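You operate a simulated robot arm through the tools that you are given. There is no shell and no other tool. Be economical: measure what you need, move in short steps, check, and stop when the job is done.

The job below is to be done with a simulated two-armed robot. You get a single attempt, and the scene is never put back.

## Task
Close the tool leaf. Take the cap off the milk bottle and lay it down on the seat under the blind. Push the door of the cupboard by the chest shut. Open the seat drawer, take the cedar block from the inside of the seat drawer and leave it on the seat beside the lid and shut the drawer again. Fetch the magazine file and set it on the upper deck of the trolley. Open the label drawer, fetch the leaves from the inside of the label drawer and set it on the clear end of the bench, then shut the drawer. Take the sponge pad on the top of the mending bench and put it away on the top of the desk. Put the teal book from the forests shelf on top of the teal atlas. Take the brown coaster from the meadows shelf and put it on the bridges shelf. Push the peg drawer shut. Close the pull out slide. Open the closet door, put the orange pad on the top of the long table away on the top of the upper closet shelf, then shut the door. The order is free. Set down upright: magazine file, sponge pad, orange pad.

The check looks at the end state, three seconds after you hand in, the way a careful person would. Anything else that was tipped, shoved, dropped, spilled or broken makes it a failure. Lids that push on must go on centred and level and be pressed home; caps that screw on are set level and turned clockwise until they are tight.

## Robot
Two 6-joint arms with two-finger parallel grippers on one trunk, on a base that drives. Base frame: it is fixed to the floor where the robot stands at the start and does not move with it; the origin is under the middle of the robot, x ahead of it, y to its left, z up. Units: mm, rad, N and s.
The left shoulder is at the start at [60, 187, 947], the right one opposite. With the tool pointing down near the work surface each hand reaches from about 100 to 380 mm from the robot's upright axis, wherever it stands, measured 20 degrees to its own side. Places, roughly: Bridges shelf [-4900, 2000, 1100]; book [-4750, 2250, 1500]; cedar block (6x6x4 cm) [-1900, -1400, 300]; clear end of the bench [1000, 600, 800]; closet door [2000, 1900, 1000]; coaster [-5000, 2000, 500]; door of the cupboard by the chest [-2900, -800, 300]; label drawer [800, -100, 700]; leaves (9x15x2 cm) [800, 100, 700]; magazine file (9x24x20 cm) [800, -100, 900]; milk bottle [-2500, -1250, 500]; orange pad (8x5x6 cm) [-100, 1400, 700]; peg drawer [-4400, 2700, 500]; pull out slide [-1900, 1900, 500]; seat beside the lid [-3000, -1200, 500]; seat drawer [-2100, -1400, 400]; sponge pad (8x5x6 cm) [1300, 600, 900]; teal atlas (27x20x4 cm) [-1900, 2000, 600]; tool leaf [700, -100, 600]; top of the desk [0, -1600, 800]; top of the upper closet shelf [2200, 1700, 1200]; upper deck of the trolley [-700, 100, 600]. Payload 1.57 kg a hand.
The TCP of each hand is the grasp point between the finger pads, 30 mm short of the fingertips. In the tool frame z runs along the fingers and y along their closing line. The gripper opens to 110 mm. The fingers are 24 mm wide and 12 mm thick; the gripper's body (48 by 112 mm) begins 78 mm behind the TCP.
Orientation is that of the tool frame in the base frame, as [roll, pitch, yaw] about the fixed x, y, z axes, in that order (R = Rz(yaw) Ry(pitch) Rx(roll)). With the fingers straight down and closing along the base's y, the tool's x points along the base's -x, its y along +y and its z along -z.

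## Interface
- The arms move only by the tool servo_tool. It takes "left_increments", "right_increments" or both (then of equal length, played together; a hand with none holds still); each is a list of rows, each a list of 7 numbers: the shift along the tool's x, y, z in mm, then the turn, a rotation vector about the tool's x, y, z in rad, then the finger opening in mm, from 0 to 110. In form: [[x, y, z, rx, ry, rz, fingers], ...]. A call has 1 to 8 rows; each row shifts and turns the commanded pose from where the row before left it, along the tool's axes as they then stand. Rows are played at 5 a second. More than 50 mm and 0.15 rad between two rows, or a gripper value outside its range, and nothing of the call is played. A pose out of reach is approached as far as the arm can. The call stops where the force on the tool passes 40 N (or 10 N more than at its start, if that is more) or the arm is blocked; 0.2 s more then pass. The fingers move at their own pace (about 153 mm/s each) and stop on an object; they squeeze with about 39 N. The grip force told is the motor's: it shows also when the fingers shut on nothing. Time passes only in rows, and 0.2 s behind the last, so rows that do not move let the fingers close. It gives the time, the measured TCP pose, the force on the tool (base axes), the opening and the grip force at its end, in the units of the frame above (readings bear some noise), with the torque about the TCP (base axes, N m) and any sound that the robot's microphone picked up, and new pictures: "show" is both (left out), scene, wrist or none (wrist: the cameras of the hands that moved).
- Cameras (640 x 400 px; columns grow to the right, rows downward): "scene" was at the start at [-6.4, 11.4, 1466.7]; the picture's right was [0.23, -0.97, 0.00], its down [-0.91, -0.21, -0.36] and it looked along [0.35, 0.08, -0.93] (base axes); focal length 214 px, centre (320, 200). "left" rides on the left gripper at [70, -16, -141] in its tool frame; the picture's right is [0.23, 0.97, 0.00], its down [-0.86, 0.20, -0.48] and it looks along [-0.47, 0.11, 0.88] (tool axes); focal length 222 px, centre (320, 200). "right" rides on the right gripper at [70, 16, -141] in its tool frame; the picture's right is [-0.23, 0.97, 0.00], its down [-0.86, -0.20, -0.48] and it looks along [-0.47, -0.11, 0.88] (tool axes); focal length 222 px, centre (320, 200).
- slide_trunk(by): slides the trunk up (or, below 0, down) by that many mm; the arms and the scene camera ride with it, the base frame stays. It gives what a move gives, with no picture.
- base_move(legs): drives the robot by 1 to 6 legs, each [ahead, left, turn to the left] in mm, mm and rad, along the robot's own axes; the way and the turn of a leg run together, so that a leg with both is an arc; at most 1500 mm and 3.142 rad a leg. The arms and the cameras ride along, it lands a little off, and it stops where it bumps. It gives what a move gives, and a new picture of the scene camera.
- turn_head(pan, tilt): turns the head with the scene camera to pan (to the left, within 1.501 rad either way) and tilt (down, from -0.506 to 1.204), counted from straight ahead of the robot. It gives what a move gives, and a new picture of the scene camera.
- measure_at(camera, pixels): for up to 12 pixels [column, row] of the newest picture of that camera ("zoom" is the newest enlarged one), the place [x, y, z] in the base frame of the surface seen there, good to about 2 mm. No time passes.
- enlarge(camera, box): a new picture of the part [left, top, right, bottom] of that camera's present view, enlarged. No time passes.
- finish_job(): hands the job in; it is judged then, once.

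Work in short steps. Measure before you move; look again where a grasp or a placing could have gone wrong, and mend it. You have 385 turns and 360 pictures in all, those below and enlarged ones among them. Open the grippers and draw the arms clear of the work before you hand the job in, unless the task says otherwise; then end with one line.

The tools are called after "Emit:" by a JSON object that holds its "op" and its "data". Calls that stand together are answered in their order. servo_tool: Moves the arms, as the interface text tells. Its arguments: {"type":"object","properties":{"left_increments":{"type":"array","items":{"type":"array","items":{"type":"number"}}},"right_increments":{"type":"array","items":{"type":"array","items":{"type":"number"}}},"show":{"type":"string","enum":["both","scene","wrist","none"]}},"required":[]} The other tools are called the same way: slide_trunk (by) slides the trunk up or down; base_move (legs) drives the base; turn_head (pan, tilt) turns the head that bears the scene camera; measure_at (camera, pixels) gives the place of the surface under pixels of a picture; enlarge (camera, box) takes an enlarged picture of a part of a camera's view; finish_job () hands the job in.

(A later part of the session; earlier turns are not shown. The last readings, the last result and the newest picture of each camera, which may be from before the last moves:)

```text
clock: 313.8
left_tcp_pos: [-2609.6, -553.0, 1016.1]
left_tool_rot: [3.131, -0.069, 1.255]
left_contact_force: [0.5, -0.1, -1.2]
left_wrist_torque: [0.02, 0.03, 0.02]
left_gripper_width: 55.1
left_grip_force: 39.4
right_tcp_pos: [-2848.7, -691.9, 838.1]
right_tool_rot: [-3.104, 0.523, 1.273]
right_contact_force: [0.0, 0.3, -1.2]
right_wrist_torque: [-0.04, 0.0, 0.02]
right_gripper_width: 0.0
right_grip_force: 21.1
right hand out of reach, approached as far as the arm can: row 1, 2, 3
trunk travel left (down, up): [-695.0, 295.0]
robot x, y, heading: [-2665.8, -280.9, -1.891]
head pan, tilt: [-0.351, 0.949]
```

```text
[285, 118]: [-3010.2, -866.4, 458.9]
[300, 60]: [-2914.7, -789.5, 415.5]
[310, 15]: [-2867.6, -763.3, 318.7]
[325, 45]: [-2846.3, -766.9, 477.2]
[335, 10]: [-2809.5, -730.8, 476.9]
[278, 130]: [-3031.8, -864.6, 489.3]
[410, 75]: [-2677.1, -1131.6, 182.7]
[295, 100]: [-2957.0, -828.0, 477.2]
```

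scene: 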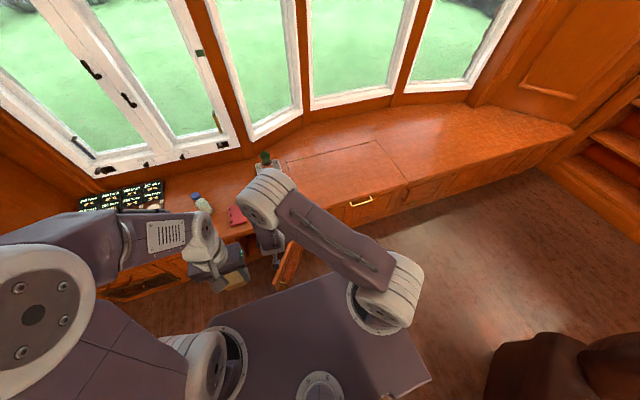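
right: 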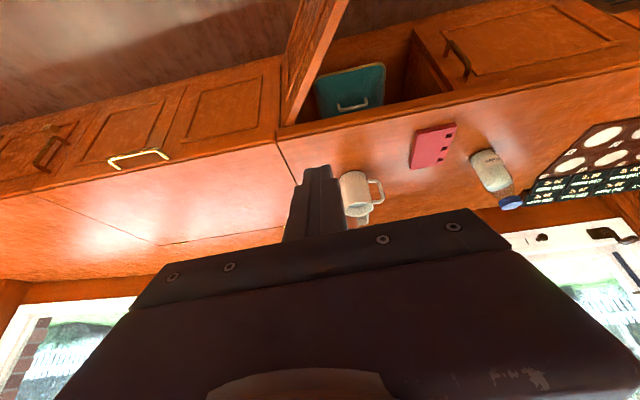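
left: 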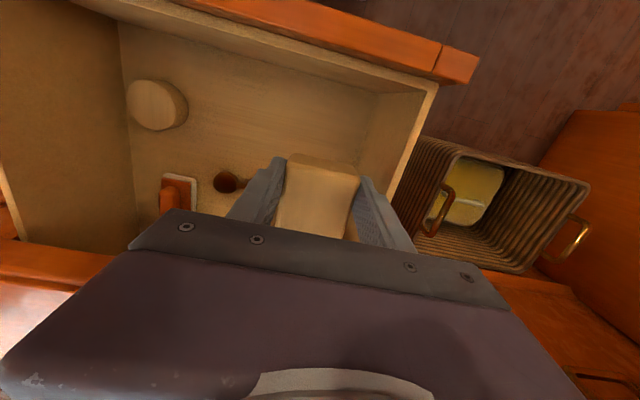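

Door line known (hinge ≈(2600,1790), 56° open). I lower the hand beside its outer face, then push it along the arc using base legs.

Emit:
{"op": "slide_trunk", "data": {"by": -390}}

Emit:
{"op": "slide_trunk", "data": {"by": -40}}

Emit:
{"op": "base_move", "data": {"legs": [[53, 0, 0], [37, 46, 0], [45, 33, 0], [45, 20, 0]]}}

Emit:
{"op": "enlarge", "data": {"camera": "right", "box": [0, 0, 640, 400]}}

```text
clock: 317.6
left_tcp_pos: [-2610.8, -552.5, 625.3]
left_tool_rot: [3.132, -0.072, 1.255]
left_contact_force: [0.9, 0.0, -1.2]
left_wrist_torque: [0.02, 0.01, 0.0]
left_gripper_width: 54.7
left_grip_force: 39.5
right_tcp_pos: [-2850.4, -692.2, 448.4]
right_tool_rot: [-3.101, 0.524, 1.272]
right_contact_force: [0.8, -1.3, 0.1]
right_wrist_torque: [0.04, -0.01, 0.02]
right_gripper_width: 0.0
right_grip_force: 21.2
trunk travel left (down, up): [-305.0, 685.0]
robot x, y, heading: [-2666.6, -279.1, -1.885]
head pan, tilt: [-0.351, 0.949]
```

```text
clock: 318.4
left_tcp_pos: [-2610.2, -553.7, 585.6]
left_tool_rot: [3.131, -0.072, 1.256]
left_contact_force: [-0.3, -0.2, -0.9]
left_wrist_torque: [0.0, -0.01, -0.01]
left_gripper_width: 55.0
left_grip_force: 38.8
right_tcp_pos: [-2849.9, -691.3, 408.1]
right_tool_rot: [-3.105, 0.523, 1.269]
right_contact_force: [0.6, -0.3, 0.1]
right_wrist_torque: [0.0, -0.03, 0.02]
right_gripper_width: 0.1
right_grip_force: 21.0
trunk travel left (down, up): [-265.0, 725.0]
robot x, y, heading: [-2665.3, -281.4, -1.89]
head pan, tilt: [-0.351, 0.949]
```

```text
clock: 321.0
left_tcp_pos: [-2574.9, -756.0, 586.3]
left_tool_rot: [3.132, -0.072, 1.259]
left_contact_force: [0.5, -0.4, -0.7]
left_wrist_torque: [0.03, 0.03, -0.02]
left_gripper_width: 54.9
left_grip_force: 39.0
right_tcp_pos: [-2813.8, -895.8, 407.3]
right_tool_rot: [-3.104, 0.522, 1.272]
right_contact_force: [1.2, 0.3, 0.5]
right_wrist_torque: [0.0, 0.04, 0.04]
right_gripper_width: 0.0
right_grip_force: 21.0
trunk travel left (down, up): [-265.0, 725.0]
robot x, y, heading: [-2628.6, -485.3, -1.888]
head pan, tilt: [-0.351, 0.949]
```

scene: 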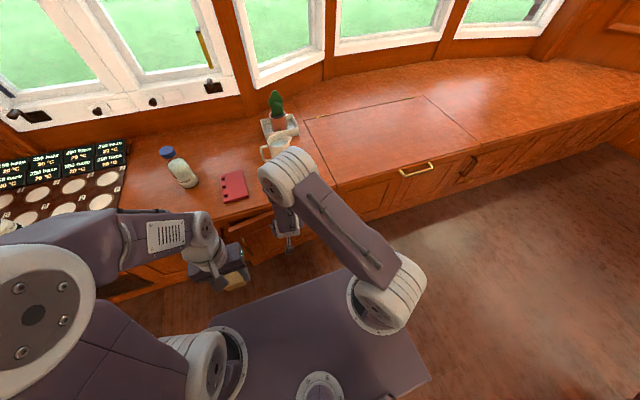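

```text
1.00 times, centred on (320, 200) of right
```

zoom: 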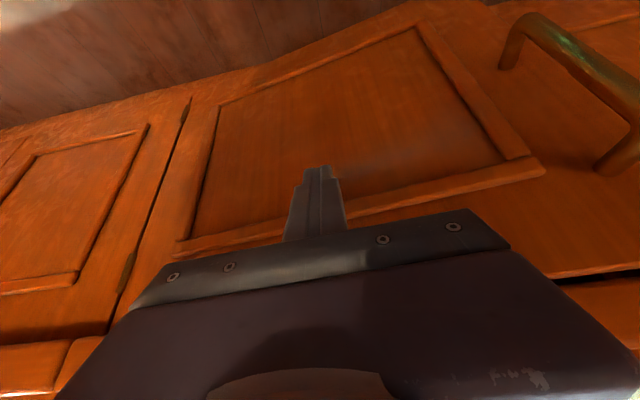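

The door swings in nicely. I continue forward 35 mm and finish gently with the arm.

Emit:
{"op": "base_move", "data": {"legs": [[35, 6, 0]]}}

Emit:
{"op": "servo_tool", "data": {"right_increments": [[-7, 0, 4, 0, 0, 0, 0], [-7, 0, 4, 0, 0, 0, 0], [-7, 0, 4, 0, 0, 0, 0], [-7, 0, 4, 0, 0, 0, 0], [-7, 0, 4, 0, 0, 0, 0], [-7, 0, 4, 0, 0, 0, 0]], "show": "wrist"}}

```text
clock: 321.9
left_tcp_pos: [-2580.0, -791.5, 586.4]
left_tool_rot: [3.131, -0.071, 1.259]
left_contact_force: [0.7, 0.1, -1.8]
left_wrist_torque: [-0.02, 0.0, -0.04]
left_gripper_width: 54.8
left_grip_force: 39.4
right_tcp_pos: [-2819.3, -930.1, 405.9]
right_tool_rot: [-3.101, 0.522, 1.274]
right_contact_force: [-0.3, -1.1, 0.2]
right_wrist_torque: [-0.02, -0.01, 0.03]
right_gripper_width: 0.0
right_grip_force: 21.2
trunk travel left (down, up): [-265.0, 725.0]
robot x, y, heading: [-2634.0, -519.2, -1.886]
head pan, tilt: [-0.351, 0.949]
```

scene: 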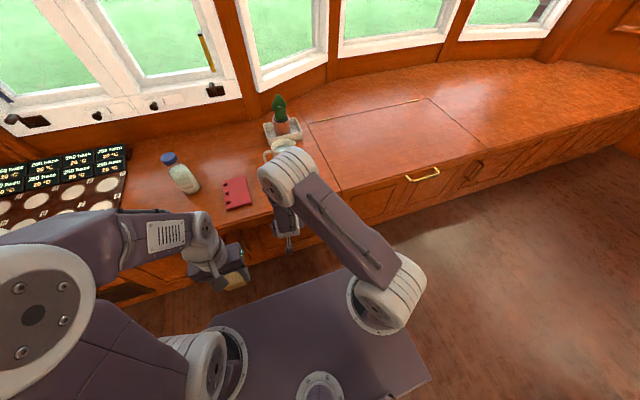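

```text
clock: 322.5
left_tcp_pos: [-2578.2, -789.9, 586.6]
left_tool_rot: [3.131, -0.07, 1.257]
left_contact_force: [0.2, -0.5, -1.0]
left_wrist_torque: [0.02, -0.03, 0.0]
left_gripper_width: 54.8
left_grip_force: 38.6
right_tcp_pos: [-2821.6, -938.2, 404.6]
right_tool_rot: [-3.101, 0.505, 1.28]
right_contact_force: [5.0, 13.7, 15.7]
right_wrist_torque: [-0.12, 0.03, -0.02]
right_gripper_width: 0.2
right_grip_force: 21.4
trunk travel left (down, up): [-265.0, 725.0]
robot x, y, heading: [-2638.2, -517.6, -1.885]
head pan, tilt: [-0.351, 0.949]
stopped in row 3 (right hand): the force on the tool passed its limit (the readings are from after the stop); the commanded pose is now the measured one
```

right: 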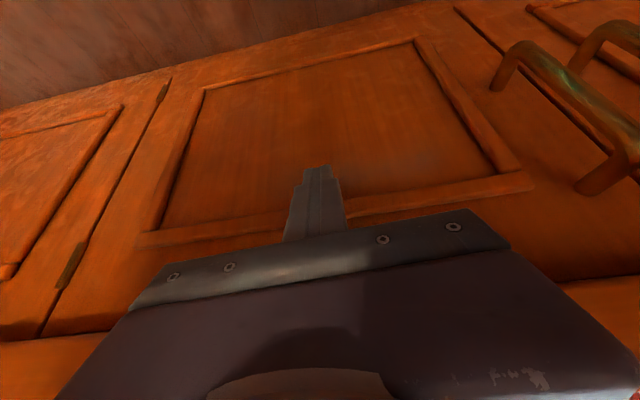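

I check the door's plane for flushness.

Emit:
{"op": "measure_at", "data": {"camera": "right", "pixels": [[190, 110], [480, 60], [515, 170], [180, 200], [70, 170], [520, 30], [560, 240], [120, 230]]}}

```text
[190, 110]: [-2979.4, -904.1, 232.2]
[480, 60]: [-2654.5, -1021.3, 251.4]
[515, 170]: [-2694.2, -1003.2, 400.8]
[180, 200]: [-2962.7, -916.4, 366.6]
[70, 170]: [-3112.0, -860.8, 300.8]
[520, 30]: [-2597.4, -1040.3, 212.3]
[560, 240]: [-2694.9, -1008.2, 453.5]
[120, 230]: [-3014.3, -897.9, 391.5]
```

The door is closed (all points on one plane). I back off, raise, and shift right to place the cedar block beside the lid.

Emit:
{"op": "base_move", "data": {"legs": [[-160, 0, 0], [0, -345, 0]]}}

Emit:
{"op": "slide_trunk", "data": {"by": 300}}

Emit:
{"op": "base_move", "data": {"legs": [[270, 0, 0]]}}

Emit:
{"op": "servo_tool", "data": {"left_increments": [[-45, 0, 0, 0, -0.07, 0, 30], [-45, 0, 0, 0, 0, 0, 30], [-45, 0, 0, 0, 0, 0, 30], [-45, 0, 0, 0, 0, 0, 30], [-45, 0, 0, 0, 0, 0, 30]], "show": "wrist"}}

```text
clock: 325.8
left_tcp_pos: [-2862.5, -531.7, 585.5]
left_tool_rot: [3.131, -0.07, 1.259]
left_contact_force: [-0.5, -0.9, -1.1]
left_wrist_torque: [0.01, -0.03, 0.02]
left_gripper_width: 55.0
left_grip_force: 38.8
right_tcp_pos: [-3107.2, -680.3, 404.2]
right_tool_rot: [-3.101, 0.506, 1.28]
right_contact_force: [-0.6, -0.2, 1.1]
right_wrist_torque: [-0.01, -0.01, 0.02]
right_gripper_width: 0.1
right_grip_force: 21.4
trunk travel left (down, up): [-265.0, 725.0]
robot x, y, heading: [-2918.6, -260.0, -1.883]
head pan, tilt: [-0.351, 0.949]
```

scene: 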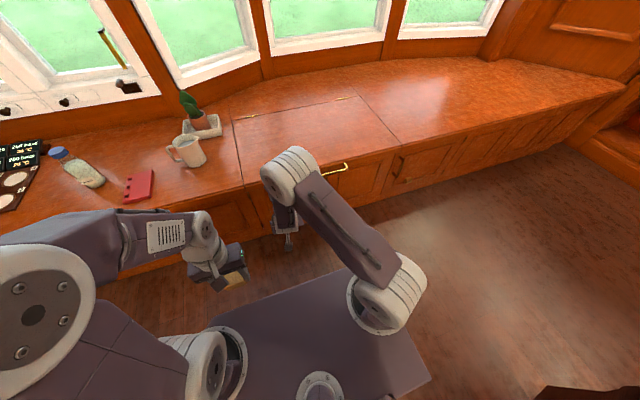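

```text
clock: 328.8
left_tcp_pos: [-2862.2, -529.6, 885.9]
left_tool_rot: [3.132, -0.071, 1.257]
left_contact_force: [0.2, -1.1, -0.3]
left_wrist_torque: [-0.01, 0.01, -0.02]
left_gripper_width: 55.0
left_grip_force: 39.5
right_tcp_pos: [-3107.8, -679.3, 704.3]
right_tool_rot: [-3.101, 0.506, 1.281]
right_contact_force: [1.2, 0.1, -0.2]
right_wrist_torque: [0.02, 0.0, 0.01]
right_gripper_width: 0.1
right_grip_force: 21.3
trunk travel left (down, up): [-565.0, 425.0]
robot x, y, heading: [-2921.4, -256.2, -1.887]
head pan, tilt: [-0.351, 0.949]
```

```text
clock: 330.7
left_tcp_pos: [-2946.1, -785.3, 885.8]
left_tool_rot: [3.129, -0.072, 1.258]
left_contact_force: [-0.3, 0.3, 0.4]
left_wrist_torque: [0.02, 0.0, 0.0]
left_gripper_width: 54.7
left_grip_force: 39.1
right_tcp_pos: [-3190.0, -934.8, 704.2]
right_tool_rot: [-3.103, 0.506, 1.279]
right_contact_force: [0.3, 1.2, -0.7]
right_wrist_torque: [0.02, 0.02, 0.0]
right_gripper_width: 0.0
right_grip_force: 21.6
trunk travel left (down, up): [-565.0, 425.0]
robot x, y, heading: [-3003.0, -513.5, -1.888]
head pan, tilt: [-0.351, 0.949]
```

scene: 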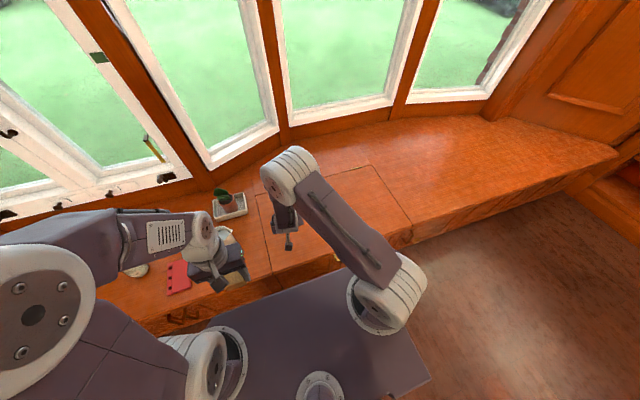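

```text
clock: 331.9
left_tcp_pos: [-3017.5, -1003.4, 881.9]
left_tool_rot: [3.132, -0.004, 1.258]
left_contact_force: [-0.7, -0.2, -0.1]
left_wrist_torque: [0.0, -0.01, 0.0]
left_gripper_width: 54.9
left_grip_force: 38.8
right_tcp_pos: [-3190.3, -934.9, 703.6]
right_tool_rot: [-3.101, 0.503, 1.277]
right_contact_force: [-0.6, 0.9, -0.2]
right_wrist_torque: [0.0, 0.0, 0.01]
right_gripper_width: 0.0
right_grip_force: 21.2
trunk travel left (down, up): [-565.0, 425.0]
robot x, y, heading: [-3004.9, -509.8, -1.887]
head pan, tilt: [-0.351, 0.949]
```

left: 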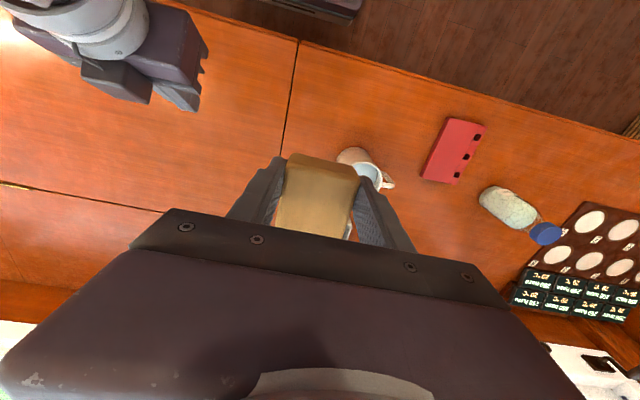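

I measure the seam and mug around the drop point.

Emit:
{"op": "measure_at", "data": {"camera": "left", "pixels": [[287, 110], [295, 60], [340, 158], [385, 182], [362, 150], [30, 190], [300, 40]]}}

```text
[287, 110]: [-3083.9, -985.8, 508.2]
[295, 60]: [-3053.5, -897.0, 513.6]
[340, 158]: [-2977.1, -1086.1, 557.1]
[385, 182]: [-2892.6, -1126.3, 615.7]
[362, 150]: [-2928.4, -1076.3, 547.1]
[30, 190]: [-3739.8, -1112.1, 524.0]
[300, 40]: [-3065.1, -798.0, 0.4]
```

Gap between mug spout (u 2496) and seam (u 2628): I place at u 2572, v 1960. Move and descend.

Emit:
{"op": "servo_tool", "data": {"left_increments": [[-37, -6, 0, 0, 0, 0, 30], [-36, -6, 0, 0, 0, 0, 30], [0, 0, 50, 0, 0, 0, 30], [0, 0, 50, 0, 0, 0, 30], [0, 0, 50, 0, 0, 0, 30], [0, 0, 50, 0, 0, 0, 30], [0, 0, 50, 0, 0, 0, 30], [0, 0, 50, 0, 0, 0, 30]], "show": "wrist"}}

```text
clock: 333.7
left_tcp_pos: [-3045.4, -1065.1, 583.0]
left_tool_rot: [3.129, 0.0, 1.258]
left_contact_force: [-0.6, 0.1, -0.1]
left_wrist_torque: [0.0, 0.01, -0.01]
left_gripper_width: 54.9
left_grip_force: 38.8
right_tcp_pos: [-3189.8, -934.7, 703.3]
right_tool_rot: [-3.102, 0.506, 1.281]
right_contact_force: [-0.2, 0.1, 0.2]
right_wrist_torque: [0.03, 0.02, -0.05]
right_gripper_width: 0.2
right_grip_force: 20.7
trunk travel left (down, up): [-565.0, 425.0]
robot x, y, heading: [-3002.7, -514.4, -1.885]
head pan, tilt: [-0.351, 0.949]
```

left: 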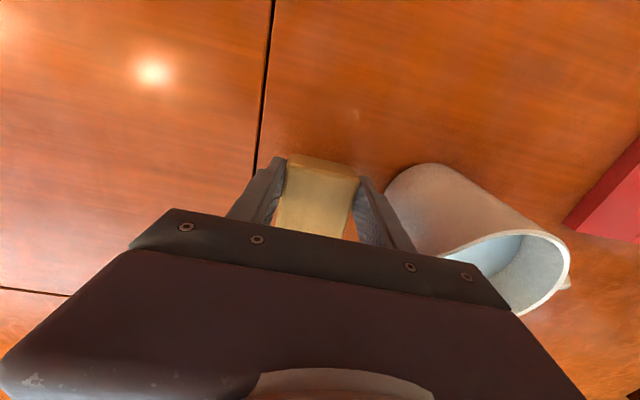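

The mug is near the left finger; I shift 10 mm away, lower slowly to touch.

Emit:
{"op": "servo_tool", "data": {"left_increments": [[0, -10, 0, 0, 0, 0, 30], [0, 0, 15, 0, 0, 0, 30], [0, 0, 4, 0, 0, 0, 30], [0, 0, 3, 0, 0, 0, 30], [0, 0, 2, 0, 0, 0, 30]], "show": "none"}}

```text
clock: 334.9
left_tcp_pos: [-3055.9, -1063.8, 559.3]
left_tool_rot: [3.132, 0.0, 1.257]
left_contact_force: [0.6, 0.4, 2.3]
left_wrist_torque: [0.08, 0.01, -0.01]
left_gripper_width: 54.9
left_grip_force: 39.5
right_tcp_pos: [-3190.7, -933.0, 703.1]
right_tool_rot: [-3.101, 0.508, 1.278]
right_contact_force: [-0.5, -0.1, 0.6]
right_wrist_torque: [-0.02, -0.01, -0.01]
right_gripper_width: 0.2
right_grip_force: 21.5
trunk travel left (down, up): [-565.0, 425.0]
robot x, y, heading: [-3003.7, -513.7, -1.885]
head pan, tilt: [-0.351, 0.949]
```

Touching. I open to 76 and lift straight up.

Emit:
{"op": "servo_tool", "data": {"left_increments": [[0, 0, 1, 0, 0, 0, 30], [0, 0, 0, 0, 0, 0, 76], [0, 0, 0, 0, 0, 0, 76], [0, 0, -45, 0, 0, 0, 76], [0, 0, -50, 0, 0, 0, 76], [0, 0, -50, 0, 0, 0, 76], [0, 0, -50, 0, 0, 0, 76]], "show": "wrist"}}

```text
clock: 336.5
left_tcp_pos: [-3058.8, -1063.2, 754.4]
left_tool_rot: [3.131, 0.0, 1.256]
left_contact_force: [-0.6, 0.3, -0.1]
left_wrist_torque: [0.01, -0.04, -0.01]
left_gripper_width: 76.2
left_grip_force: 0.1
right_tcp_pos: [-3189.6, -933.4, 705.8]
right_tool_rot: [-3.103, 0.506, 1.277]
right_contact_force: [-0.2, 0.5, 0.1]
right_wrist_torque: [-0.05, 0.01, 0.01]
right_gripper_width: 0.0
right_grip_force: 21.4
trunk travel left (down, up): [-565.0, 425.0]
robot x, y, heading: [-3005.2, -511.6, -1.884]
head pan, tilt: [-0.351, 0.949]
```

left: 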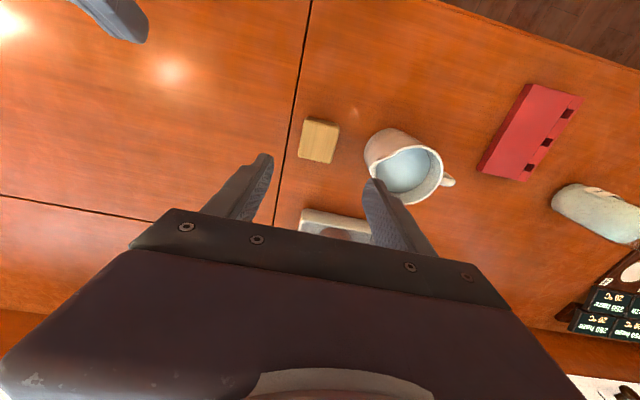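

The block stands beside the lid. Next the milk bottle: I look closely at it.

Emit:
{"op": "servo_tool", "data": {"left_increments": [[45, 0, -20, 0, 0, 0, 76], [45, 0, -20, 0, 0, 0, 76], [45, 0, 0, 0, 0, 0, 76], [45, 0, 0, 0, 0, 0, 76]], "show": "none"}}

Emit:
{"op": "base_move", "data": {"legs": [[-250, 0, 0], [0, 420, 0]]}}

Emit:
{"op": "turn_head", "data": {"pan": 0.0, "tilt": 0.6}}

Emit:
{"op": "enlarge", "data": {"camera": "scene", "box": [240, 140, 400, 260]}}

```text
clock: 337.5
left_tcp_pos: [-3003.9, -888.1, 795.3]
left_tool_rot: [3.131, 0.001, 1.257]
left_contact_force: [-0.4, -0.9, -0.6]
left_wrist_torque: [-0.02, 0.0, 0.01]
left_gripper_width: 76.3
left_grip_force: 0.0
right_tcp_pos: [-3189.4, -933.6, 705.6]
right_tool_rot: [-3.103, 0.51, 1.276]
right_contact_force: [0.6, 0.0, -0.6]
right_wrist_torque: [-0.03, -0.01, -0.02]
right_gripper_width: 0.0
right_grip_force: 21.3
trunk travel left (down, up): [-565.0, 425.0]
robot x, y, heading: [-2999.8, -514.4, -1.879]
head pan, tilt: [-0.351, 0.949]
```

```text
clock: 341.5
left_tcp_pos: [-2525.9, -784.0, 795.3]
left_tool_rot: [3.132, -0.002, 1.251]
left_contact_force: [-0.1, -0.6, 0.1]
left_wrist_torque: [0.0, 0.02, 0.02]
left_gripper_width: 76.0
left_grip_force: 0.1
right_tcp_pos: [-2712.8, -827.8, 704.5]
right_tool_rot: [-3.1, 0.504, 1.275]
right_contact_force: [-0.4, -0.6, 0.0]
right_wrist_torque: [0.01, -0.03, -0.03]
right_gripper_width: 0.1
right_grip_force: 21.2
trunk travel left (down, up): [-565.0, 425.0]
robot x, y, heading: [-2527.9, -405.4, -1.891]
head pan, tilt: [-0.351, 0.949]
```

scene: 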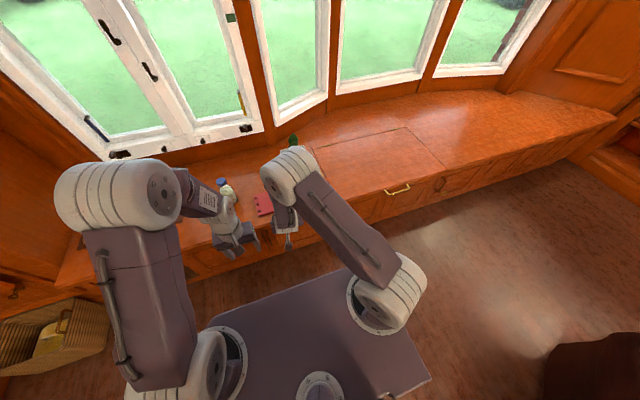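

```text
clock: 342.3
left_tcp_pos: [-2526.3, -784.5, 794.9]
left_tool_rot: [3.132, -0.002, 1.253]
left_contact_force: [-0.4, -0.3, -0.1]
left_wrist_torque: [0.0, -0.02, -0.01]
left_gripper_width: 75.9
left_grip_force: 0.1
right_tcp_pos: [-2713.3, -828.2, 704.1]
right_tool_rot: [-3.102, 0.506, 1.274]
right_contact_force: [1.4, 0.6, 0.8]
right_wrist_torque: [-0.02, 0.0, 0.0]
right_gripper_width: 0.0
right_grip_force: 21.4
trunk travel left (down, up): [-565.0, 425.0]
robot x, y, heading: [-2518.9, -407.7, -1.89]
head pan, tilt: [0.0, 0.6]
```

scene: 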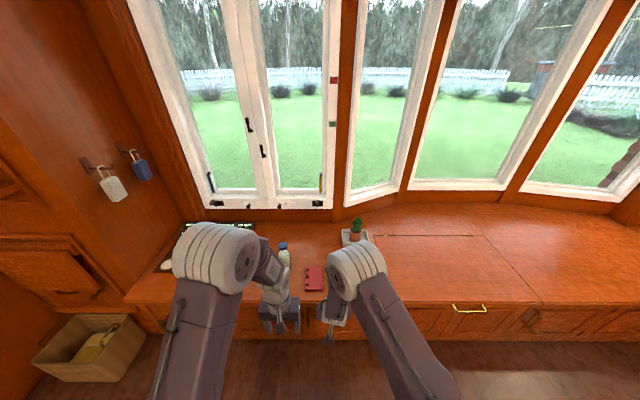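

```text
3.33 times, centred on (320, 200) of scene
```

zoom: 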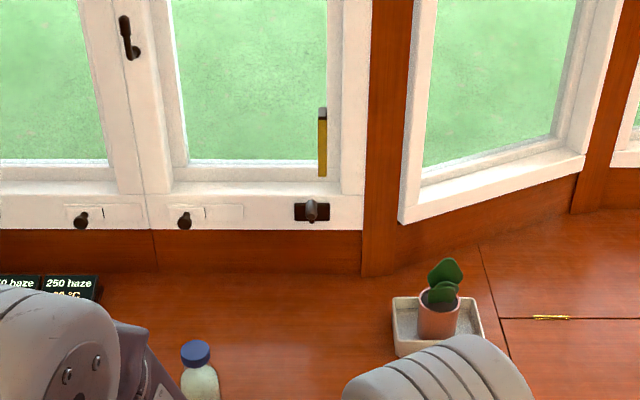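

I enlarge the cap and measure.

Emit:
{"op": "enlarge", "data": {"camera": "scene", "box": [268, 230, 316, 270]}}

Emit:
{"op": "measure_at", "data": {"camera": "zoom", "pixels": [[200, 140], [145, 150], [255, 160], [200, 200], [200, 170], [215, 260], [180, 230], [240, 330]]}}

```text
10.00 times, centred on (292, 250) of scene
```

zoom: 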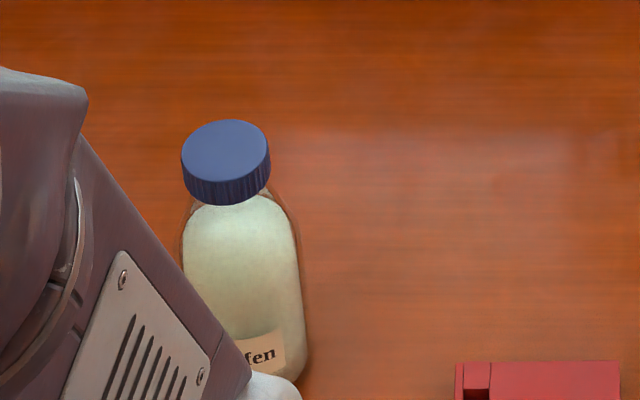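

```text
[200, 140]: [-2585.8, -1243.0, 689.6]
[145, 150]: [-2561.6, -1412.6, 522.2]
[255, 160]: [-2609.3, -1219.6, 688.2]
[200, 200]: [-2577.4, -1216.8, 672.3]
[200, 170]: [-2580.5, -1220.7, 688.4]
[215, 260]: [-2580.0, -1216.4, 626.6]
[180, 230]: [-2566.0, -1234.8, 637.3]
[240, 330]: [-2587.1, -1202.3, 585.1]
```

It is a ribbed screw cap (top z 689). I'll hold the bottle low with the left hand tilted, and unscrew with the right from above. First I straighten and raise the right hand.

Emit:
{"op": "servo_tool", "data": {"right_increments": [[0, -20, -40, 0, 0.1, 0, 60], [0, -20, -40, 0, 0.1, 0, 60], [0, -20, -40, 0, 0.1, 0, 60], [0, -10, -40, -0.04, 0.1, 0.01, 60], [0, 0, -30, 0, 0.1, 0.01, 60]], "show": "none"}}

```text
clock: 343.5
left_tcp_pos: [-2527.1, -783.9, 794.8]
left_tool_rot: [3.13, 0.002, 1.254]
left_contact_force: [-0.1, 0.7, -0.1]
left_wrist_torque: [0.03, -0.04, -0.01]
left_gripper_width: 75.7
left_grip_force: 0.1
right_tcp_pos: [-2755.4, -753.3, 885.6]
right_tool_rot: [3.133, 0.004, 1.24]
right_contact_force: [-0.6, -0.2, 0.1]
right_wrist_torque: [0.02, 0.02, 0.01]
right_gripper_width: 60.0
right_grip_force: 0.0
trunk travel left (down, up): [-565.0, 425.0]
robot x, y, heading: [-2522.2, -407.8, -1.889]
head pan, tilt: [0.0, 0.6]
```

Right hand is in default pose. I drive left 150 and ahead 285, then view the bottle from the left wrist.

Emit:
{"op": "base_move", "data": {"legs": [[0, 150, 0], [285, 0, 0]]}}

Emit:
{"op": "servo_tool", "data": {"left_increments": [[0, 0, 0, 0, -0.12, 0, 90], [0, 0, 0, 0, -0.12, 0, 90], [0, 0, 0, 0, -0.12, 0, 90], [0, 0, 0, 0, -0.12, 0, 90], [0, 0, 0, 0, -0.12, 0, 90]], "show": "wrist"}}

```text
clock: 346.5
left_tcp_pos: [-2478.1, -1102.7, 794.9]
left_tool_rot: [3.132, -0.002, 1.249]
left_contact_force: [0.5, 0.1, 0.7]
left_wrist_torque: [0.02, 0.0, 0.0]
left_gripper_width: 76.1
left_grip_force: 0.0
right_tcp_pos: [-2706.9, -1071.0, 883.6]
right_tool_rot: [3.136, 0.005, 1.235]
right_contact_force: [-0.4, -0.1, -0.6]
right_wrist_torque: [-0.02, -0.02, -0.03]
right_gripper_width: 60.2
right_grip_force: 0.0
trunk travel left (down, up): [-565.0, 425.0]
robot x, y, heading: [-2475.5, -727.5, -1.897]
head pan, tilt: [0.0, 0.6]
```

scene: 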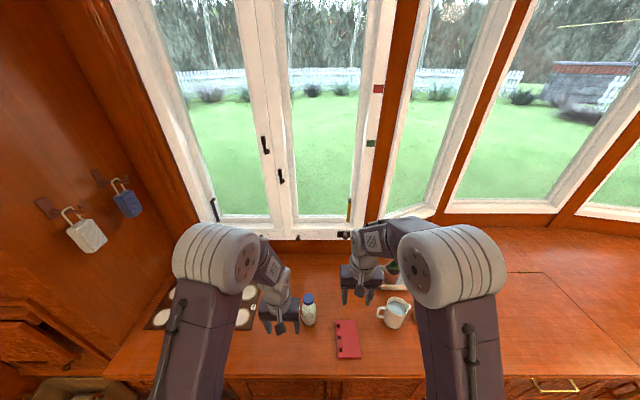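

```text
clock: 347.7
left_tcp_pos: [-2453.5, -1108.7, 794.0]
left_tool_rot: [3.025, 0.313, 1.233]
left_contact_force: [-0.7, -0.5, -0.6]
left_wrist_torque: [-0.05, -0.01, 0.01]
left_gripper_width: 89.7
left_grip_force: 0.0
left hand out of reach, approached as far as the arm can: row 2, 3, 4, 5
right_tcp_pos: [-2708.0, -1069.9, 884.5]
right_tool_rot: [3.134, 0.007, 1.235]
right_contact_force: [0.8, -0.1, -0.1]
right_wrist_torque: [-0.02, 0.02, 0.0]
right_gripper_width: 60.1
right_grip_force: 0.0
trunk travel left (down, up): [-565.0, 425.0]
robot x, y, heading: [-2476.0, -724.6, -1.9]
head pan, tilt: [0.0, 0.6]
```

left: 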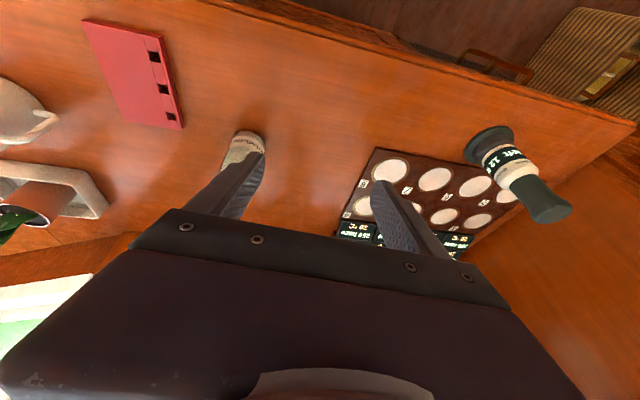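

The left hand is too near the body for the tilt. I lower the trunk 215 and then tilt while shifting in front of the bottle.

Emit:
{"op": "slide_trunk", "data": {"by": -215}}

Emit:
{"op": "servo_tool", "data": {"left_increments": [[0, -30, 0, 0.05, 0, 0.01, 90], [0, -30, 0, 0.06, -0.05, 0.01, 90], [0, -30, 0, 0, -0.08, 0, 90], [0, 0, 0, 0, -0.08, 0, 90], [0, 0, 0, 0, -0.08, 0, 90]], "show": "wrist"}}

```text
clock: 350.0
left_tcp_pos: [-2454.9, -1108.3, 578.9]
left_tool_rot: [3.023, 0.315, 1.235]
left_contact_force: [-0.7, 0.9, 0.2]
left_wrist_torque: [-0.02, 0.0, 0.0]
left_gripper_width: 90.0
left_grip_force: 0.0
right_tcp_pos: [-2708.1, -1070.6, 669.6]
right_tool_rot: [3.137, 0.008, 1.236]
right_contact_force: [1.3, 0.5, 0.9]
right_wrist_torque: [-0.02, -0.02, 0.0]
right_gripper_width: 60.1
right_grip_force: 0.0
trunk travel left (down, up): [-350.0, 640.0]
robot x, y, heading: [-2479.0, -725.1, -1.896]
head pan, tilt: [0.0, 0.6]
```

```text
clock: 351.2
left_tcp_pos: [-2558.2, -1089.7, 598.2]
left_tool_rot: [3.118, 0.6, 1.204]
left_contact_force: [0.0, 0.2, 0.2]
left_wrist_torque: [-0.01, -0.02, 0.01]
left_gripper_width: 89.8
left_grip_force: 0.0
left hand out of reach, approached as far as the arm can: row 4, 5
right_tcp_pos: [-2707.7, -1069.4, 670.0]
right_tool_rot: [3.135, 0.006, 1.236]
right_contact_force: [0.8, -0.1, -0.6]
right_wrist_torque: [0.03, -0.01, -0.03]
right_gripper_width: 60.1
right_grip_force: 0.0
trunk travel left (down, up): [-350.0, 640.0]
robot x, y, heading: [-2476.1, -730.0, -1.895]
head pan, tilt: [0.0, 0.6]
```

left: 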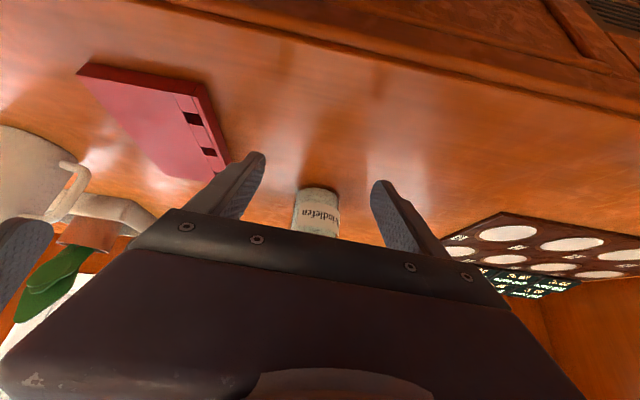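

The bottle is centred between the fingers at (318,210). I measure it.

Emit:
{"op": "measure_at", "data": {"camera": "left", "pixels": [[298, 205], [318, 195], [338, 210], [318, 188], [318, 225], [200, 150], [225, 160]]}}

```text
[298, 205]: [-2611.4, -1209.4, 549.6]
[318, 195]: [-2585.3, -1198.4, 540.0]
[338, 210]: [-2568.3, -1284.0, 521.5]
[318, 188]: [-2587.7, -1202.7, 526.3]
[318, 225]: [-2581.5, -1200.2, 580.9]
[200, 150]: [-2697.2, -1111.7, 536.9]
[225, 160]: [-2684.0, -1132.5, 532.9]
```

Bottle axis ≈ u 2083, v 1967. I lower 23, shift 20 left and slide forward 138 mm around it.

Emit:
{"op": "servo_tool", "data": {"left_increments": [[13, 20, 19, 0, 0, 0, 90], [-28.5, 0, 19.5, 0, 0, 0, 90], [-28.5, 0, 19.5, 0, 0, 0, 90], [-28.5, 0, 19.5, 0, 0, 0, 90], [-28.5, 0, 19.5, 0, 0, 0, 90]], "show": "wrist"}}

```text
clock: 352.4
left_tcp_pos: [-2599.2, -1235.7, 593.4]
left_tool_rot: [3.123, 0.601, 1.205]
left_contact_force: [0.3, 0.4, -0.1]
left_wrist_torque: [-0.04, 0.02, -0.02]
left_gripper_width: 90.1
left_grip_force: 0.0
left hand out of reach, approached as far as the arm can: row 1
right_tcp_pos: [-2706.9, -1070.6, 668.8]
right_tool_rot: [3.135, 0.007, 1.236]
right_contact_force: [-0.3, 0.7, -0.3]
right_wrist_torque: [0.03, 0.0, 0.0]
right_gripper_width: 60.1
right_grip_force: 0.0
trunk travel left (down, up): [-350.0, 640.0]
robot x, y, heading: [-2474.0, -724.3, -1.898]
head pan, tilt: [0.0, 0.6]
```

left: 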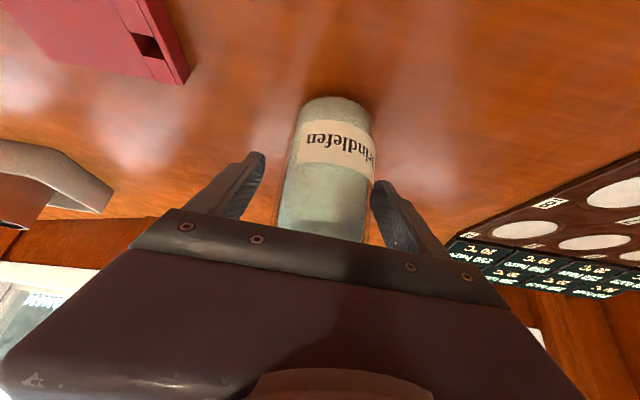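

The hand is a bit high and far; I shift 7 left, back 18 and down 20 so its body stays clear of the cap, then grip.

Emit:
{"op": "servo_tool", "data": {"left_increments": [[13, 4, 3.2, 0, 0, 0, 90], [13, 3, 3.2, 0, 0, 0, 90], [0, 0, 0, 0, 0, 0, 90]], "show": "none"}}

```text
clock: 353.2
left_tcp_pos: [-2587.6, -1219.4, 574.3]
left_tool_rot: [3.124, 0.606, 1.205]
left_contact_force: [0.7, 0.1, -0.1]
left_wrist_torque: [0.03, 0.01, -0.03]
left_gripper_width: 90.4
left_grip_force: 0.0
right_tcp_pos: [-2708.0, -1070.6, 669.3]
right_tool_rot: [3.136, 0.007, 1.235]
right_contact_force: [0.2, -0.6, 0.1]
right_wrist_torque: [0.01, -0.01, 0.01]
right_gripper_width: 60.0
right_grip_force: 0.1
trunk travel left (down, up): [-350.0, 640.0]
robot x, y, heading: [-2474.1, -724.6, -1.893]
head pan, tilt: [0.0, 0.6]
```

Centred. I close the left hand on the bottle.

Emit:
{"op": "servo_tool", "data": {"left_increments": [[0, 0, 0, 0, 0, 0, 40], [0, 0, 0, 0, 0, 0, 40], [0, 0, 0, 0, 0, 0, 40]], "show": "wrist"}}

```text
clock: 354.0
left_tcp_pos: [-2587.6, -1219.0, 574.7]
left_tool_rot: [3.123, 0.603, 1.206]
left_contact_force: [-1.9, 0.0, 0.7]
left_wrist_torque: [0.05, 0.21, 0.01]
left_gripper_width: 65.8
left_grip_force: 39.3
right_tcp_pos: [-2707.1, -1069.8, 669.0]
right_tool_rot: [3.133, 0.006, 1.236]
right_contact_force: [0.1, 0.2, 0.1]
right_wrist_torque: [0.04, -0.02, 0.0]
right_gripper_width: 60.3
right_grip_force: 0.1
trunk travel left (down, up): [-350.0, 640.0]
robot x, y, heading: [-2475.1, -727.6, -1.894]
head pan, tilt: [0.0, 0.6]
```

left: 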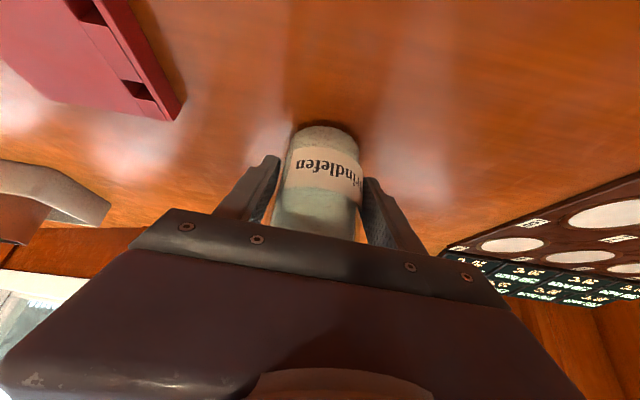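

Bottle held. I raise the right hand, go forward and then left over the cap.

Emit:
{"op": "servo_tool", "data": {"right_increments": [[0, 0, -45, 0, 0, 0, 70], [0, 0, -45, 0, 0, 0, 70], [0, 0, -20, 0, 0, 0, 70], [-45, 0, 0, 0, 0, 0, 70], [-45, 0, 0, 0, 0, 0, 70], [-24, 40, 0, 0, 0, 0, 70], [0, 45, 0, 0, 0, 0, 70], [0, 45, 0, 0, 0, 0, 70]], "show": "wrist"}}

```text
clock: 355.8
left_tcp_pos: [-2586.7, -1219.0, 574.4]
left_tool_rot: [3.123, 0.603, 1.206]
left_contact_force: [1.4, -0.1, 1.5]
left_wrist_torque: [0.03, 0.12, 0.0]
left_gripper_width: 65.8
left_grip_force: 39.2
right_tcp_pos: [-2621.9, -1220.4, 782.6]
right_tool_rot: [3.138, 0.004, 1.235]
right_contact_force: [0.3, 0.0, 0.5]
right_wrist_torque: [0.03, 0.01, -0.03]
right_gripper_width: 70.0
right_grip_force: 0.1
trunk travel left (down, up): [-350.0, 640.0]
robot x, y, heading: [-2473.7, -726.3, -1.896]
head pan, tilt: [0.0, 0.6]
```

right: 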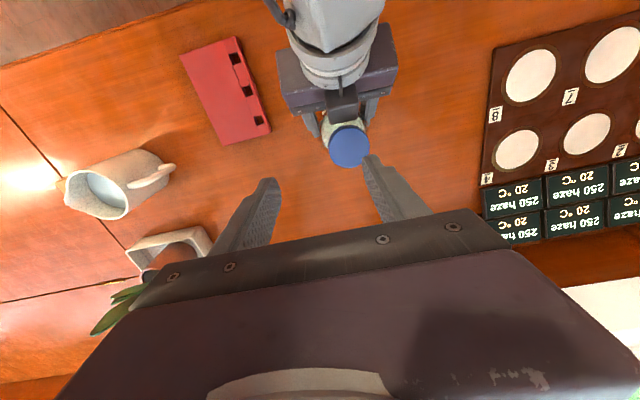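

The cap shows at (348,147). I measure its top.

Emit:
{"op": "measure_at", "data": {"camera": "right", "pixels": [[348, 147], [330, 147], [366, 147], [348, 131], [348, 163]]}}

```text
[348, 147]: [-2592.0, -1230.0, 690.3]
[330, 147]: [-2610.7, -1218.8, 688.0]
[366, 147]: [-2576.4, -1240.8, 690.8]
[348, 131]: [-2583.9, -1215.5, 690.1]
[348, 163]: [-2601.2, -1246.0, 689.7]
```

Cap centre (−2592,−1230), Ø≈40, top 690. I shift over it, pre-rotate clockwise 0.9 rad, and descend to z≈704.

Emit:
{"op": "servo_tool", "data": {"right_increments": [[0, 31, 0, 0, 0, 0.15, 70], [0, 0, 0, 0, 0, 0.15, 70], [0, 0, 0, 0, 0, 0.15, 70], [0, 0, 0, 0, 0, 0.15, 70], [0, 0, 0, 0, 0, 0.15, 70], [0, 0, 0, 0, 0, 0.15, 70], [0, 0, 0, 0, 0, 0, 70]], "show": "wrist"}}

```text
clock: 357.4
left_tcp_pos: [-2586.5, -1219.2, 574.8]
left_tool_rot: [3.124, 0.604, 1.205]
left_contact_force: [1.9, 2.8, 2.8]
left_wrist_torque: [0.08, 0.15, -0.06]
left_gripper_width: 66.1
left_grip_force: 39.4
right_tcp_pos: [-2595.2, -1224.0, 776.6]
right_tool_rot: [3.133, 0.0, 0.334]
right_contact_force: [-0.3, -0.1, 0.7]
right_wrist_torque: [-0.03, -0.03, 0.01]
right_gripper_width: 70.2
right_grip_force: 0.1
right hand out of reach, approached as far as the arm can: row 1
trunk travel left (down, up): [-350.0, 640.0]
robot x, y, heading: [-2473.4, -726.0, -1.894]
head pan, tilt: [0.0, 0.6]
```

right: 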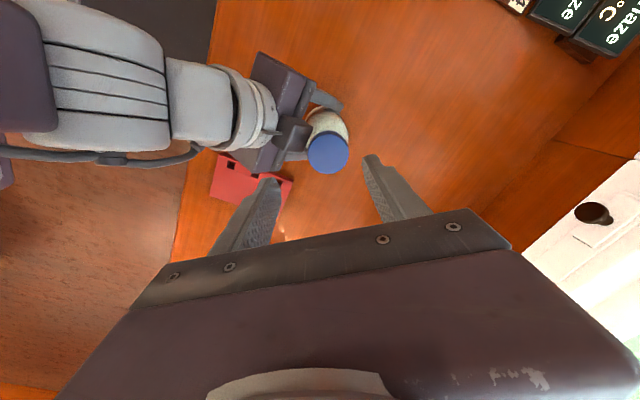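

I fine-centre (y +7), descend and grip the cap.

Emit:
{"op": "servo_tool", "data": {"right_increments": [[0, 7, 30, 0, 0, 0, 70], [0, 0, 30, 0, 0, 0, 70], [0, 0, 13, 0, 0, 0, 70], [0, 0, 0, 0, 0, 0, 20], [0, 0, 0, 0, 0, 0, 20], [0, 0, 0, 0, 0, 0, 20]], "show": "wrist"}}

```text
clock: 358.5
left_tcp_pos: [-2585.5, -1217.3, 572.7]
left_tool_rot: [3.124, 0.596, 1.21]
left_contact_force: [2.5, 9.6, 5.4]
left_wrist_torque: [-0.89, 0.46, -0.33]
left_gripper_width: 66.2
left_grip_force: 38.9
right_tcp_pos: [-2595.5, -1231.7, 706.8]
right_tool_rot: [3.129, 0.007, 0.334]
right_contact_force: [-2.1, -8.3, 2.5]
right_wrist_torque: [-0.02, 0.15, 0.2]
right_gripper_width: 48.0
right_grip_force: 15.2
trunk travel left (down, up): [-350.0, 640.0]
robot x, y, heading: [-2474.5, -726.1, -1.9]
head pan, tilt: [0.0, 0.6]
stopped in row 5 (right hand): the force on the tool passed its limit (the readings are from after the stop); the commanded pose is now the measured one
```

right: 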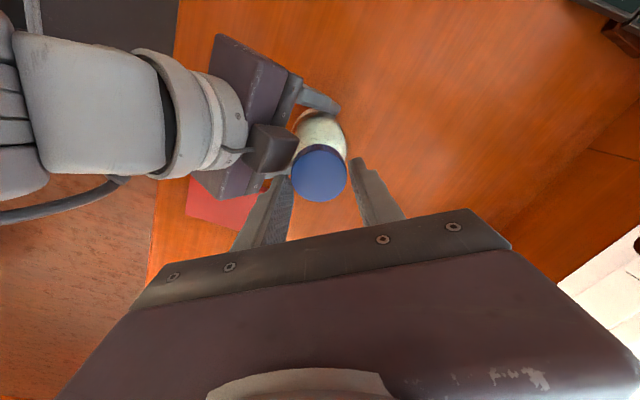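

One finger touched first; I shift 5 mm toward it and close again.

Emit:
{"op": "servo_tool", "data": {"right_increments": [[0, -5, 0, 0, 0, 0, 50], [0, 0, 0, 0, 0, 0, 44], [0, 0, 0, 0, 0, 0, 40], [0, 0, 0, 0, 0, 0, 30], [0, 0, 0, 0, 0, 0, 20], [0, 0, 0, 0, 0, 0, 20]], "show": "none"}}

```text
clock: 359.9
left_tcp_pos: [-2585.4, -1215.9, 572.3]
left_tool_rot: [3.121, 0.596, 1.207]
left_contact_force: [-8.4, 23.7, 1.0]
left_wrist_torque: [-1.66, 0.36, -0.68]
left_gripper_width: 66.3
left_grip_force: 38.7
right_tcp_pos: [-2596.1, -1225.8, 708.6]
right_tool_rot: [3.124, 0.007, 0.336]
right_contact_force: [2.8, -22.5, 18.1]
right_wrist_torque: [-0.6, -0.1, 0.45]
right_gripper_width: 47.3
right_grip_force: 38.9
trunk travel left (down, up): [-350.0, 640.0]
robot x, y, heading: [-2474.8, -724.9, -1.893]
head pan, tilt: [0.0, 0.6]
```

Gripped at 47 mm; I relieve the side load by 4 mm, then turn counter-clockwise.

Emit:
{"op": "servo_tool", "data": {"right_increments": [[0, 2, 0, 0, 0, 0, 20], [0, 2, 0, 0, 0, 0, 20]], "show": "none"}}

Emit:
{"op": "servo_tool", "data": {"right_increments": [[0, 0, 0, 0, 0, -0.1, 20], [0, 0, 0, 0, 0, -0.1, 20]], "show": "wrist"}}

```text
clock: 360.5
left_tcp_pos: [-2584.7, -1216.8, 573.4]
left_tool_rot: [3.122, 0.596, 1.212]
left_contact_force: [-9.6, 4.8, -11.2]
left_wrist_torque: [0.63, 0.14, -0.48]
left_gripper_width: 66.0
left_grip_force: 39.2
right_tcp_pos: [-2596.1, -1227.4, 707.5]
right_tool_rot: [3.133, 0.003, 0.335]
right_contact_force: [2.0, 0.1, 34.0]
right_wrist_torque: [0.26, -0.04, 0.47]
right_gripper_width: 46.7
right_grip_force: 38.7
trunk travel left (down, up): [-350.0, 640.0]
robot x, y, heading: [-2470.7, -723.7, -1.897]
head pan, tilt: [0.0, 0.6]
```

```text
clock: 361.1
left_tcp_pos: [-2584.1, -1216.9, 572.4]
left_tool_rot: [3.122, 0.597, 1.207]
left_contact_force: [-8.7, 8.8, -9.2]
left_wrist_torque: [-0.22, -1.08, -0.19]
left_gripper_width: 65.8
left_grip_force: 38.9
right_tcp_pos: [-2594.5, -1229.1, 706.7]
right_tool_rot: [3.13, 0.008, 0.537]
right_contact_force: [9.0, -7.7, 26.3]
right_wrist_torque: [-0.28, -0.3, -0.09]
right_gripper_width: 46.8
right_grip_force: 39.2
trunk travel left (down, up): [-350.0, 640.0]
robot x, y, heading: [-2470.0, -726.6, -1.895]
head pan, tilt: [0.0, 0.6]
```

right: 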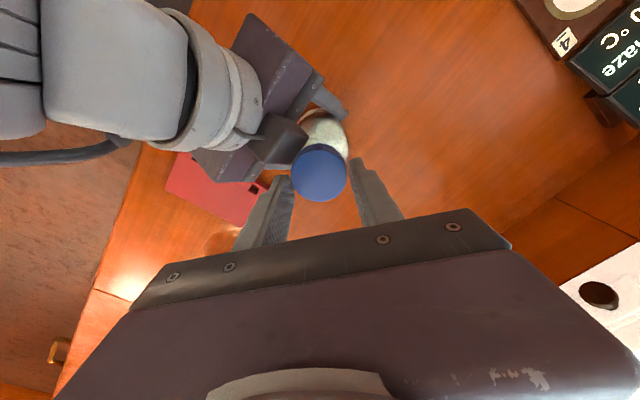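

It turns with low torque. I relieve the vertical load a little and continue turning counter-clockwise.

Emit:
{"op": "servo_tool", "data": {"right_increments": [[0, 0, -1.5, 0, 0, -0.14, 20], [0, 0, 0, 0, 0, -0.14, 20], [0, 0, 0, 0, 0, -0.14, 20], [0, 0, 0, 0, 0, -0.14, 20], [0, 0, 0, 0, 0, -0.14, 20], [0, 0, 0, 0, 0, -0.14, 20]], "show": "wrist"}}

```text
clock: 362.5
left_tcp_pos: [-2586.3, -1217.0, 572.1]
left_tool_rot: [3.123, 0.597, 1.209]
left_contact_force: [-19.5, 24.5, 0.8]
left_wrist_torque: [-1.34, -1.46, -0.36]
left_gripper_width: 66.8
left_grip_force: 38.5
right_tcp_pos: [-2595.1, -1229.9, 708.2]
right_tool_rot: [3.14, 0.017, 1.379]
right_contact_force: [18.2, -21.8, 3.5]
right_wrist_torque: [-1.26, -0.91, -0.09]
right_gripper_width: 46.7
right_grip_force: 38.5
trunk travel left (down, up): [-350.0, 640.0]
robot x, y, heading: [-2472.2, -724.8, -1.896]
head pan, tilt: [0.0, 0.6]
```

right: 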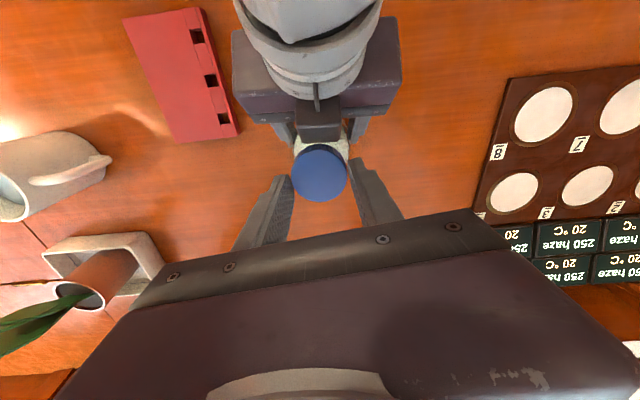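

Side load again from slight eccentricity; I ease it and turn on.

Emit:
{"op": "servo_tool", "data": {"right_increments": [[-2, 2, -1, 0, 0, -0.1, 20], [0, 0, -0.5, 0, 0, -0.13, 20], [0, 0, -0.5, 0, 0, -0.13, 20], [0, 0, -0.5, 0, 0, -0.13, 20]], "show": "none"}}

```text
clock: 363.5
left_tcp_pos: [-2585.0, -1218.9, 572.6]
left_tool_rot: [3.121, 0.597, 1.21]
left_contact_force: [-19.3, 8.5, 5.1]
left_wrist_torque: [-0.43, -1.88, -0.21]
left_gripper_width: 66.7
left_grip_force: 38.7
right_tcp_pos: [-2594.2, -1231.8, 710.7]
right_tool_rot: [-3.138, 0.008, 1.868]
right_contact_force: [19.2, -9.2, -6.1]
right_wrist_torque: [-0.81, -0.61, -0.09]
right_gripper_width: 46.7
right_grip_force: 39.0
trunk travel left (down, up): [-350.0, 640.0]
robot x, y, heading: [-2474.8, -728.3, -1.893]
head pan, tilt: [0.0, 0.6]
```

About 1.5 rad turned. I test by lifting a few millimetres.

Emit:
{"op": "servo_tool", "data": {"right_increments": [[-1, 2, -2, 0, 0, 0, 20], [0, 0, -2, 0, 0, 0, 20]], "show": "none"}}

```text
clock: 364.1
left_tcp_pos: [-2585.2, -1219.4, 573.8]
left_tool_rot: [3.125, 0.602, 1.21]
left_contact_force: [-7.4, 8.6, 24.2]
left_wrist_torque: [-0.9, -1.13, -0.1]
left_gripper_width: 66.6
left_grip_force: 38.6
right_tcp_pos: [-2591.7, -1230.3, 711.8]
right_tool_rot: [-3.135, 0.006, 1.866]
right_contact_force: [7.7, -10.2, -28.7]
right_wrist_torque: [-0.66, 0.15, -0.01]
right_gripper_width: 46.9
right_grip_force: 38.7
trunk travel left (down, up): [-350.0, 640.0]
robot x, y, heading: [-2472.7, -728.3, -1.892]
head pan, tilt: [0.0, 0.6]
```

Still threaded. I release, turn the hand back clockwise 1.5 rad, and regrip.

Emit:
{"op": "servo_tool", "data": {"right_increments": [[0, 0, 3, 0, 0, 0, 20], [0, 0, 0, 0, 0, 0, 64], [0, 0, 0, 0, 0, 0.15, 64], [0, 0, 0, 0, 0, 0.15, 64], [0, 0, 0, 0, 0, 0.15, 64], [0, 0, 0, 0, 0, 0.15, 64], [0, 0, 0, 0, 0, 0.15, 64], [0, 0, 0, 0, 0, 0.15, 64]], "show": "none"}}

Emit:
{"op": "servo_tool", "data": {"right_increments": [[0, 0, 0, 0, 0, 0.15, 64], [0, 0, 0, 0, 0, 0.15, 64], [0, 0, 0, 0, 0, 0.15, 64], [0, 0, 0, 0, 0, 0.15, 64], [0, 0, 0, 0, 0, 0, 20], [0, 0, 0, 0, 0, 0, 20], [0, 0, 0, 0, 0, 0, 20]], "show": "wrist"}}

```text
clock: 365.9
left_tcp_pos: [-2585.3, -1219.4, 571.2]
left_tool_rot: [3.121, 0.596, 1.208]
left_contact_force: [-0.4, -0.4, -2.4]
left_wrist_torque: [0.01, -0.02, 0.04]
left_gripper_width: 65.9
left_grip_force: 38.9
right_tcp_pos: [-2591.4, -1232.0, 710.4]
right_tool_rot: [3.138, 0.01, 0.964]
right_contact_force: [0.3, -0.5, 0.4]
right_wrist_torque: [0.0, 0.0, 0.01]
right_gripper_width: 64.1
right_grip_force: 0.0
trunk travel left (down, up): [-350.0, 640.0]
robot x, y, heading: [-2471.2, -729.9, -1.897]
head pan, tilt: [0.0, 0.6]
```

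```text
clock: 367.5
left_tcp_pos: [-2584.7, -1218.8, 571.5]
left_tool_rot: [3.123, 0.598, 1.213]
left_contact_force: [12.4, -16.6, -5.1]
left_wrist_torque: [1.09, 1.12, 0.25]
left_gripper_width: 66.3
left_grip_force: 39.2
right_tcp_pos: [-2592.8, -1231.5, 710.1]
right_tool_rot: [3.139, 0.006, 0.365]
right_contact_force: [-12.7, 16.1, 1.1]
right_wrist_torque: [1.19, 0.56, 0.01]
right_gripper_width: 48.1
right_grip_force: 39.1
trunk travel left (down, up): [-350.0, 640.0]
robot x, y, heading: [-2472.6, -724.4, -1.895]
head pan, tilt: [0.0, 0.6]
```

right: 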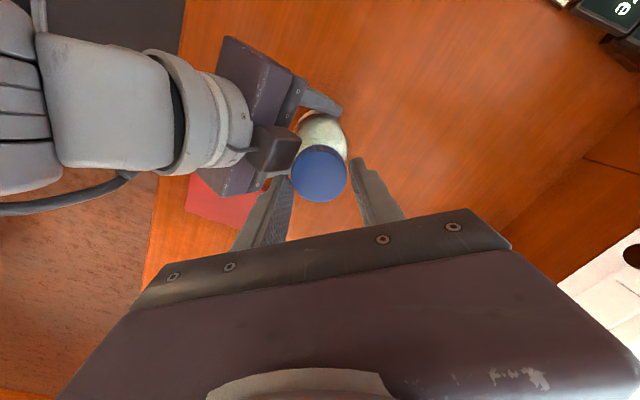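

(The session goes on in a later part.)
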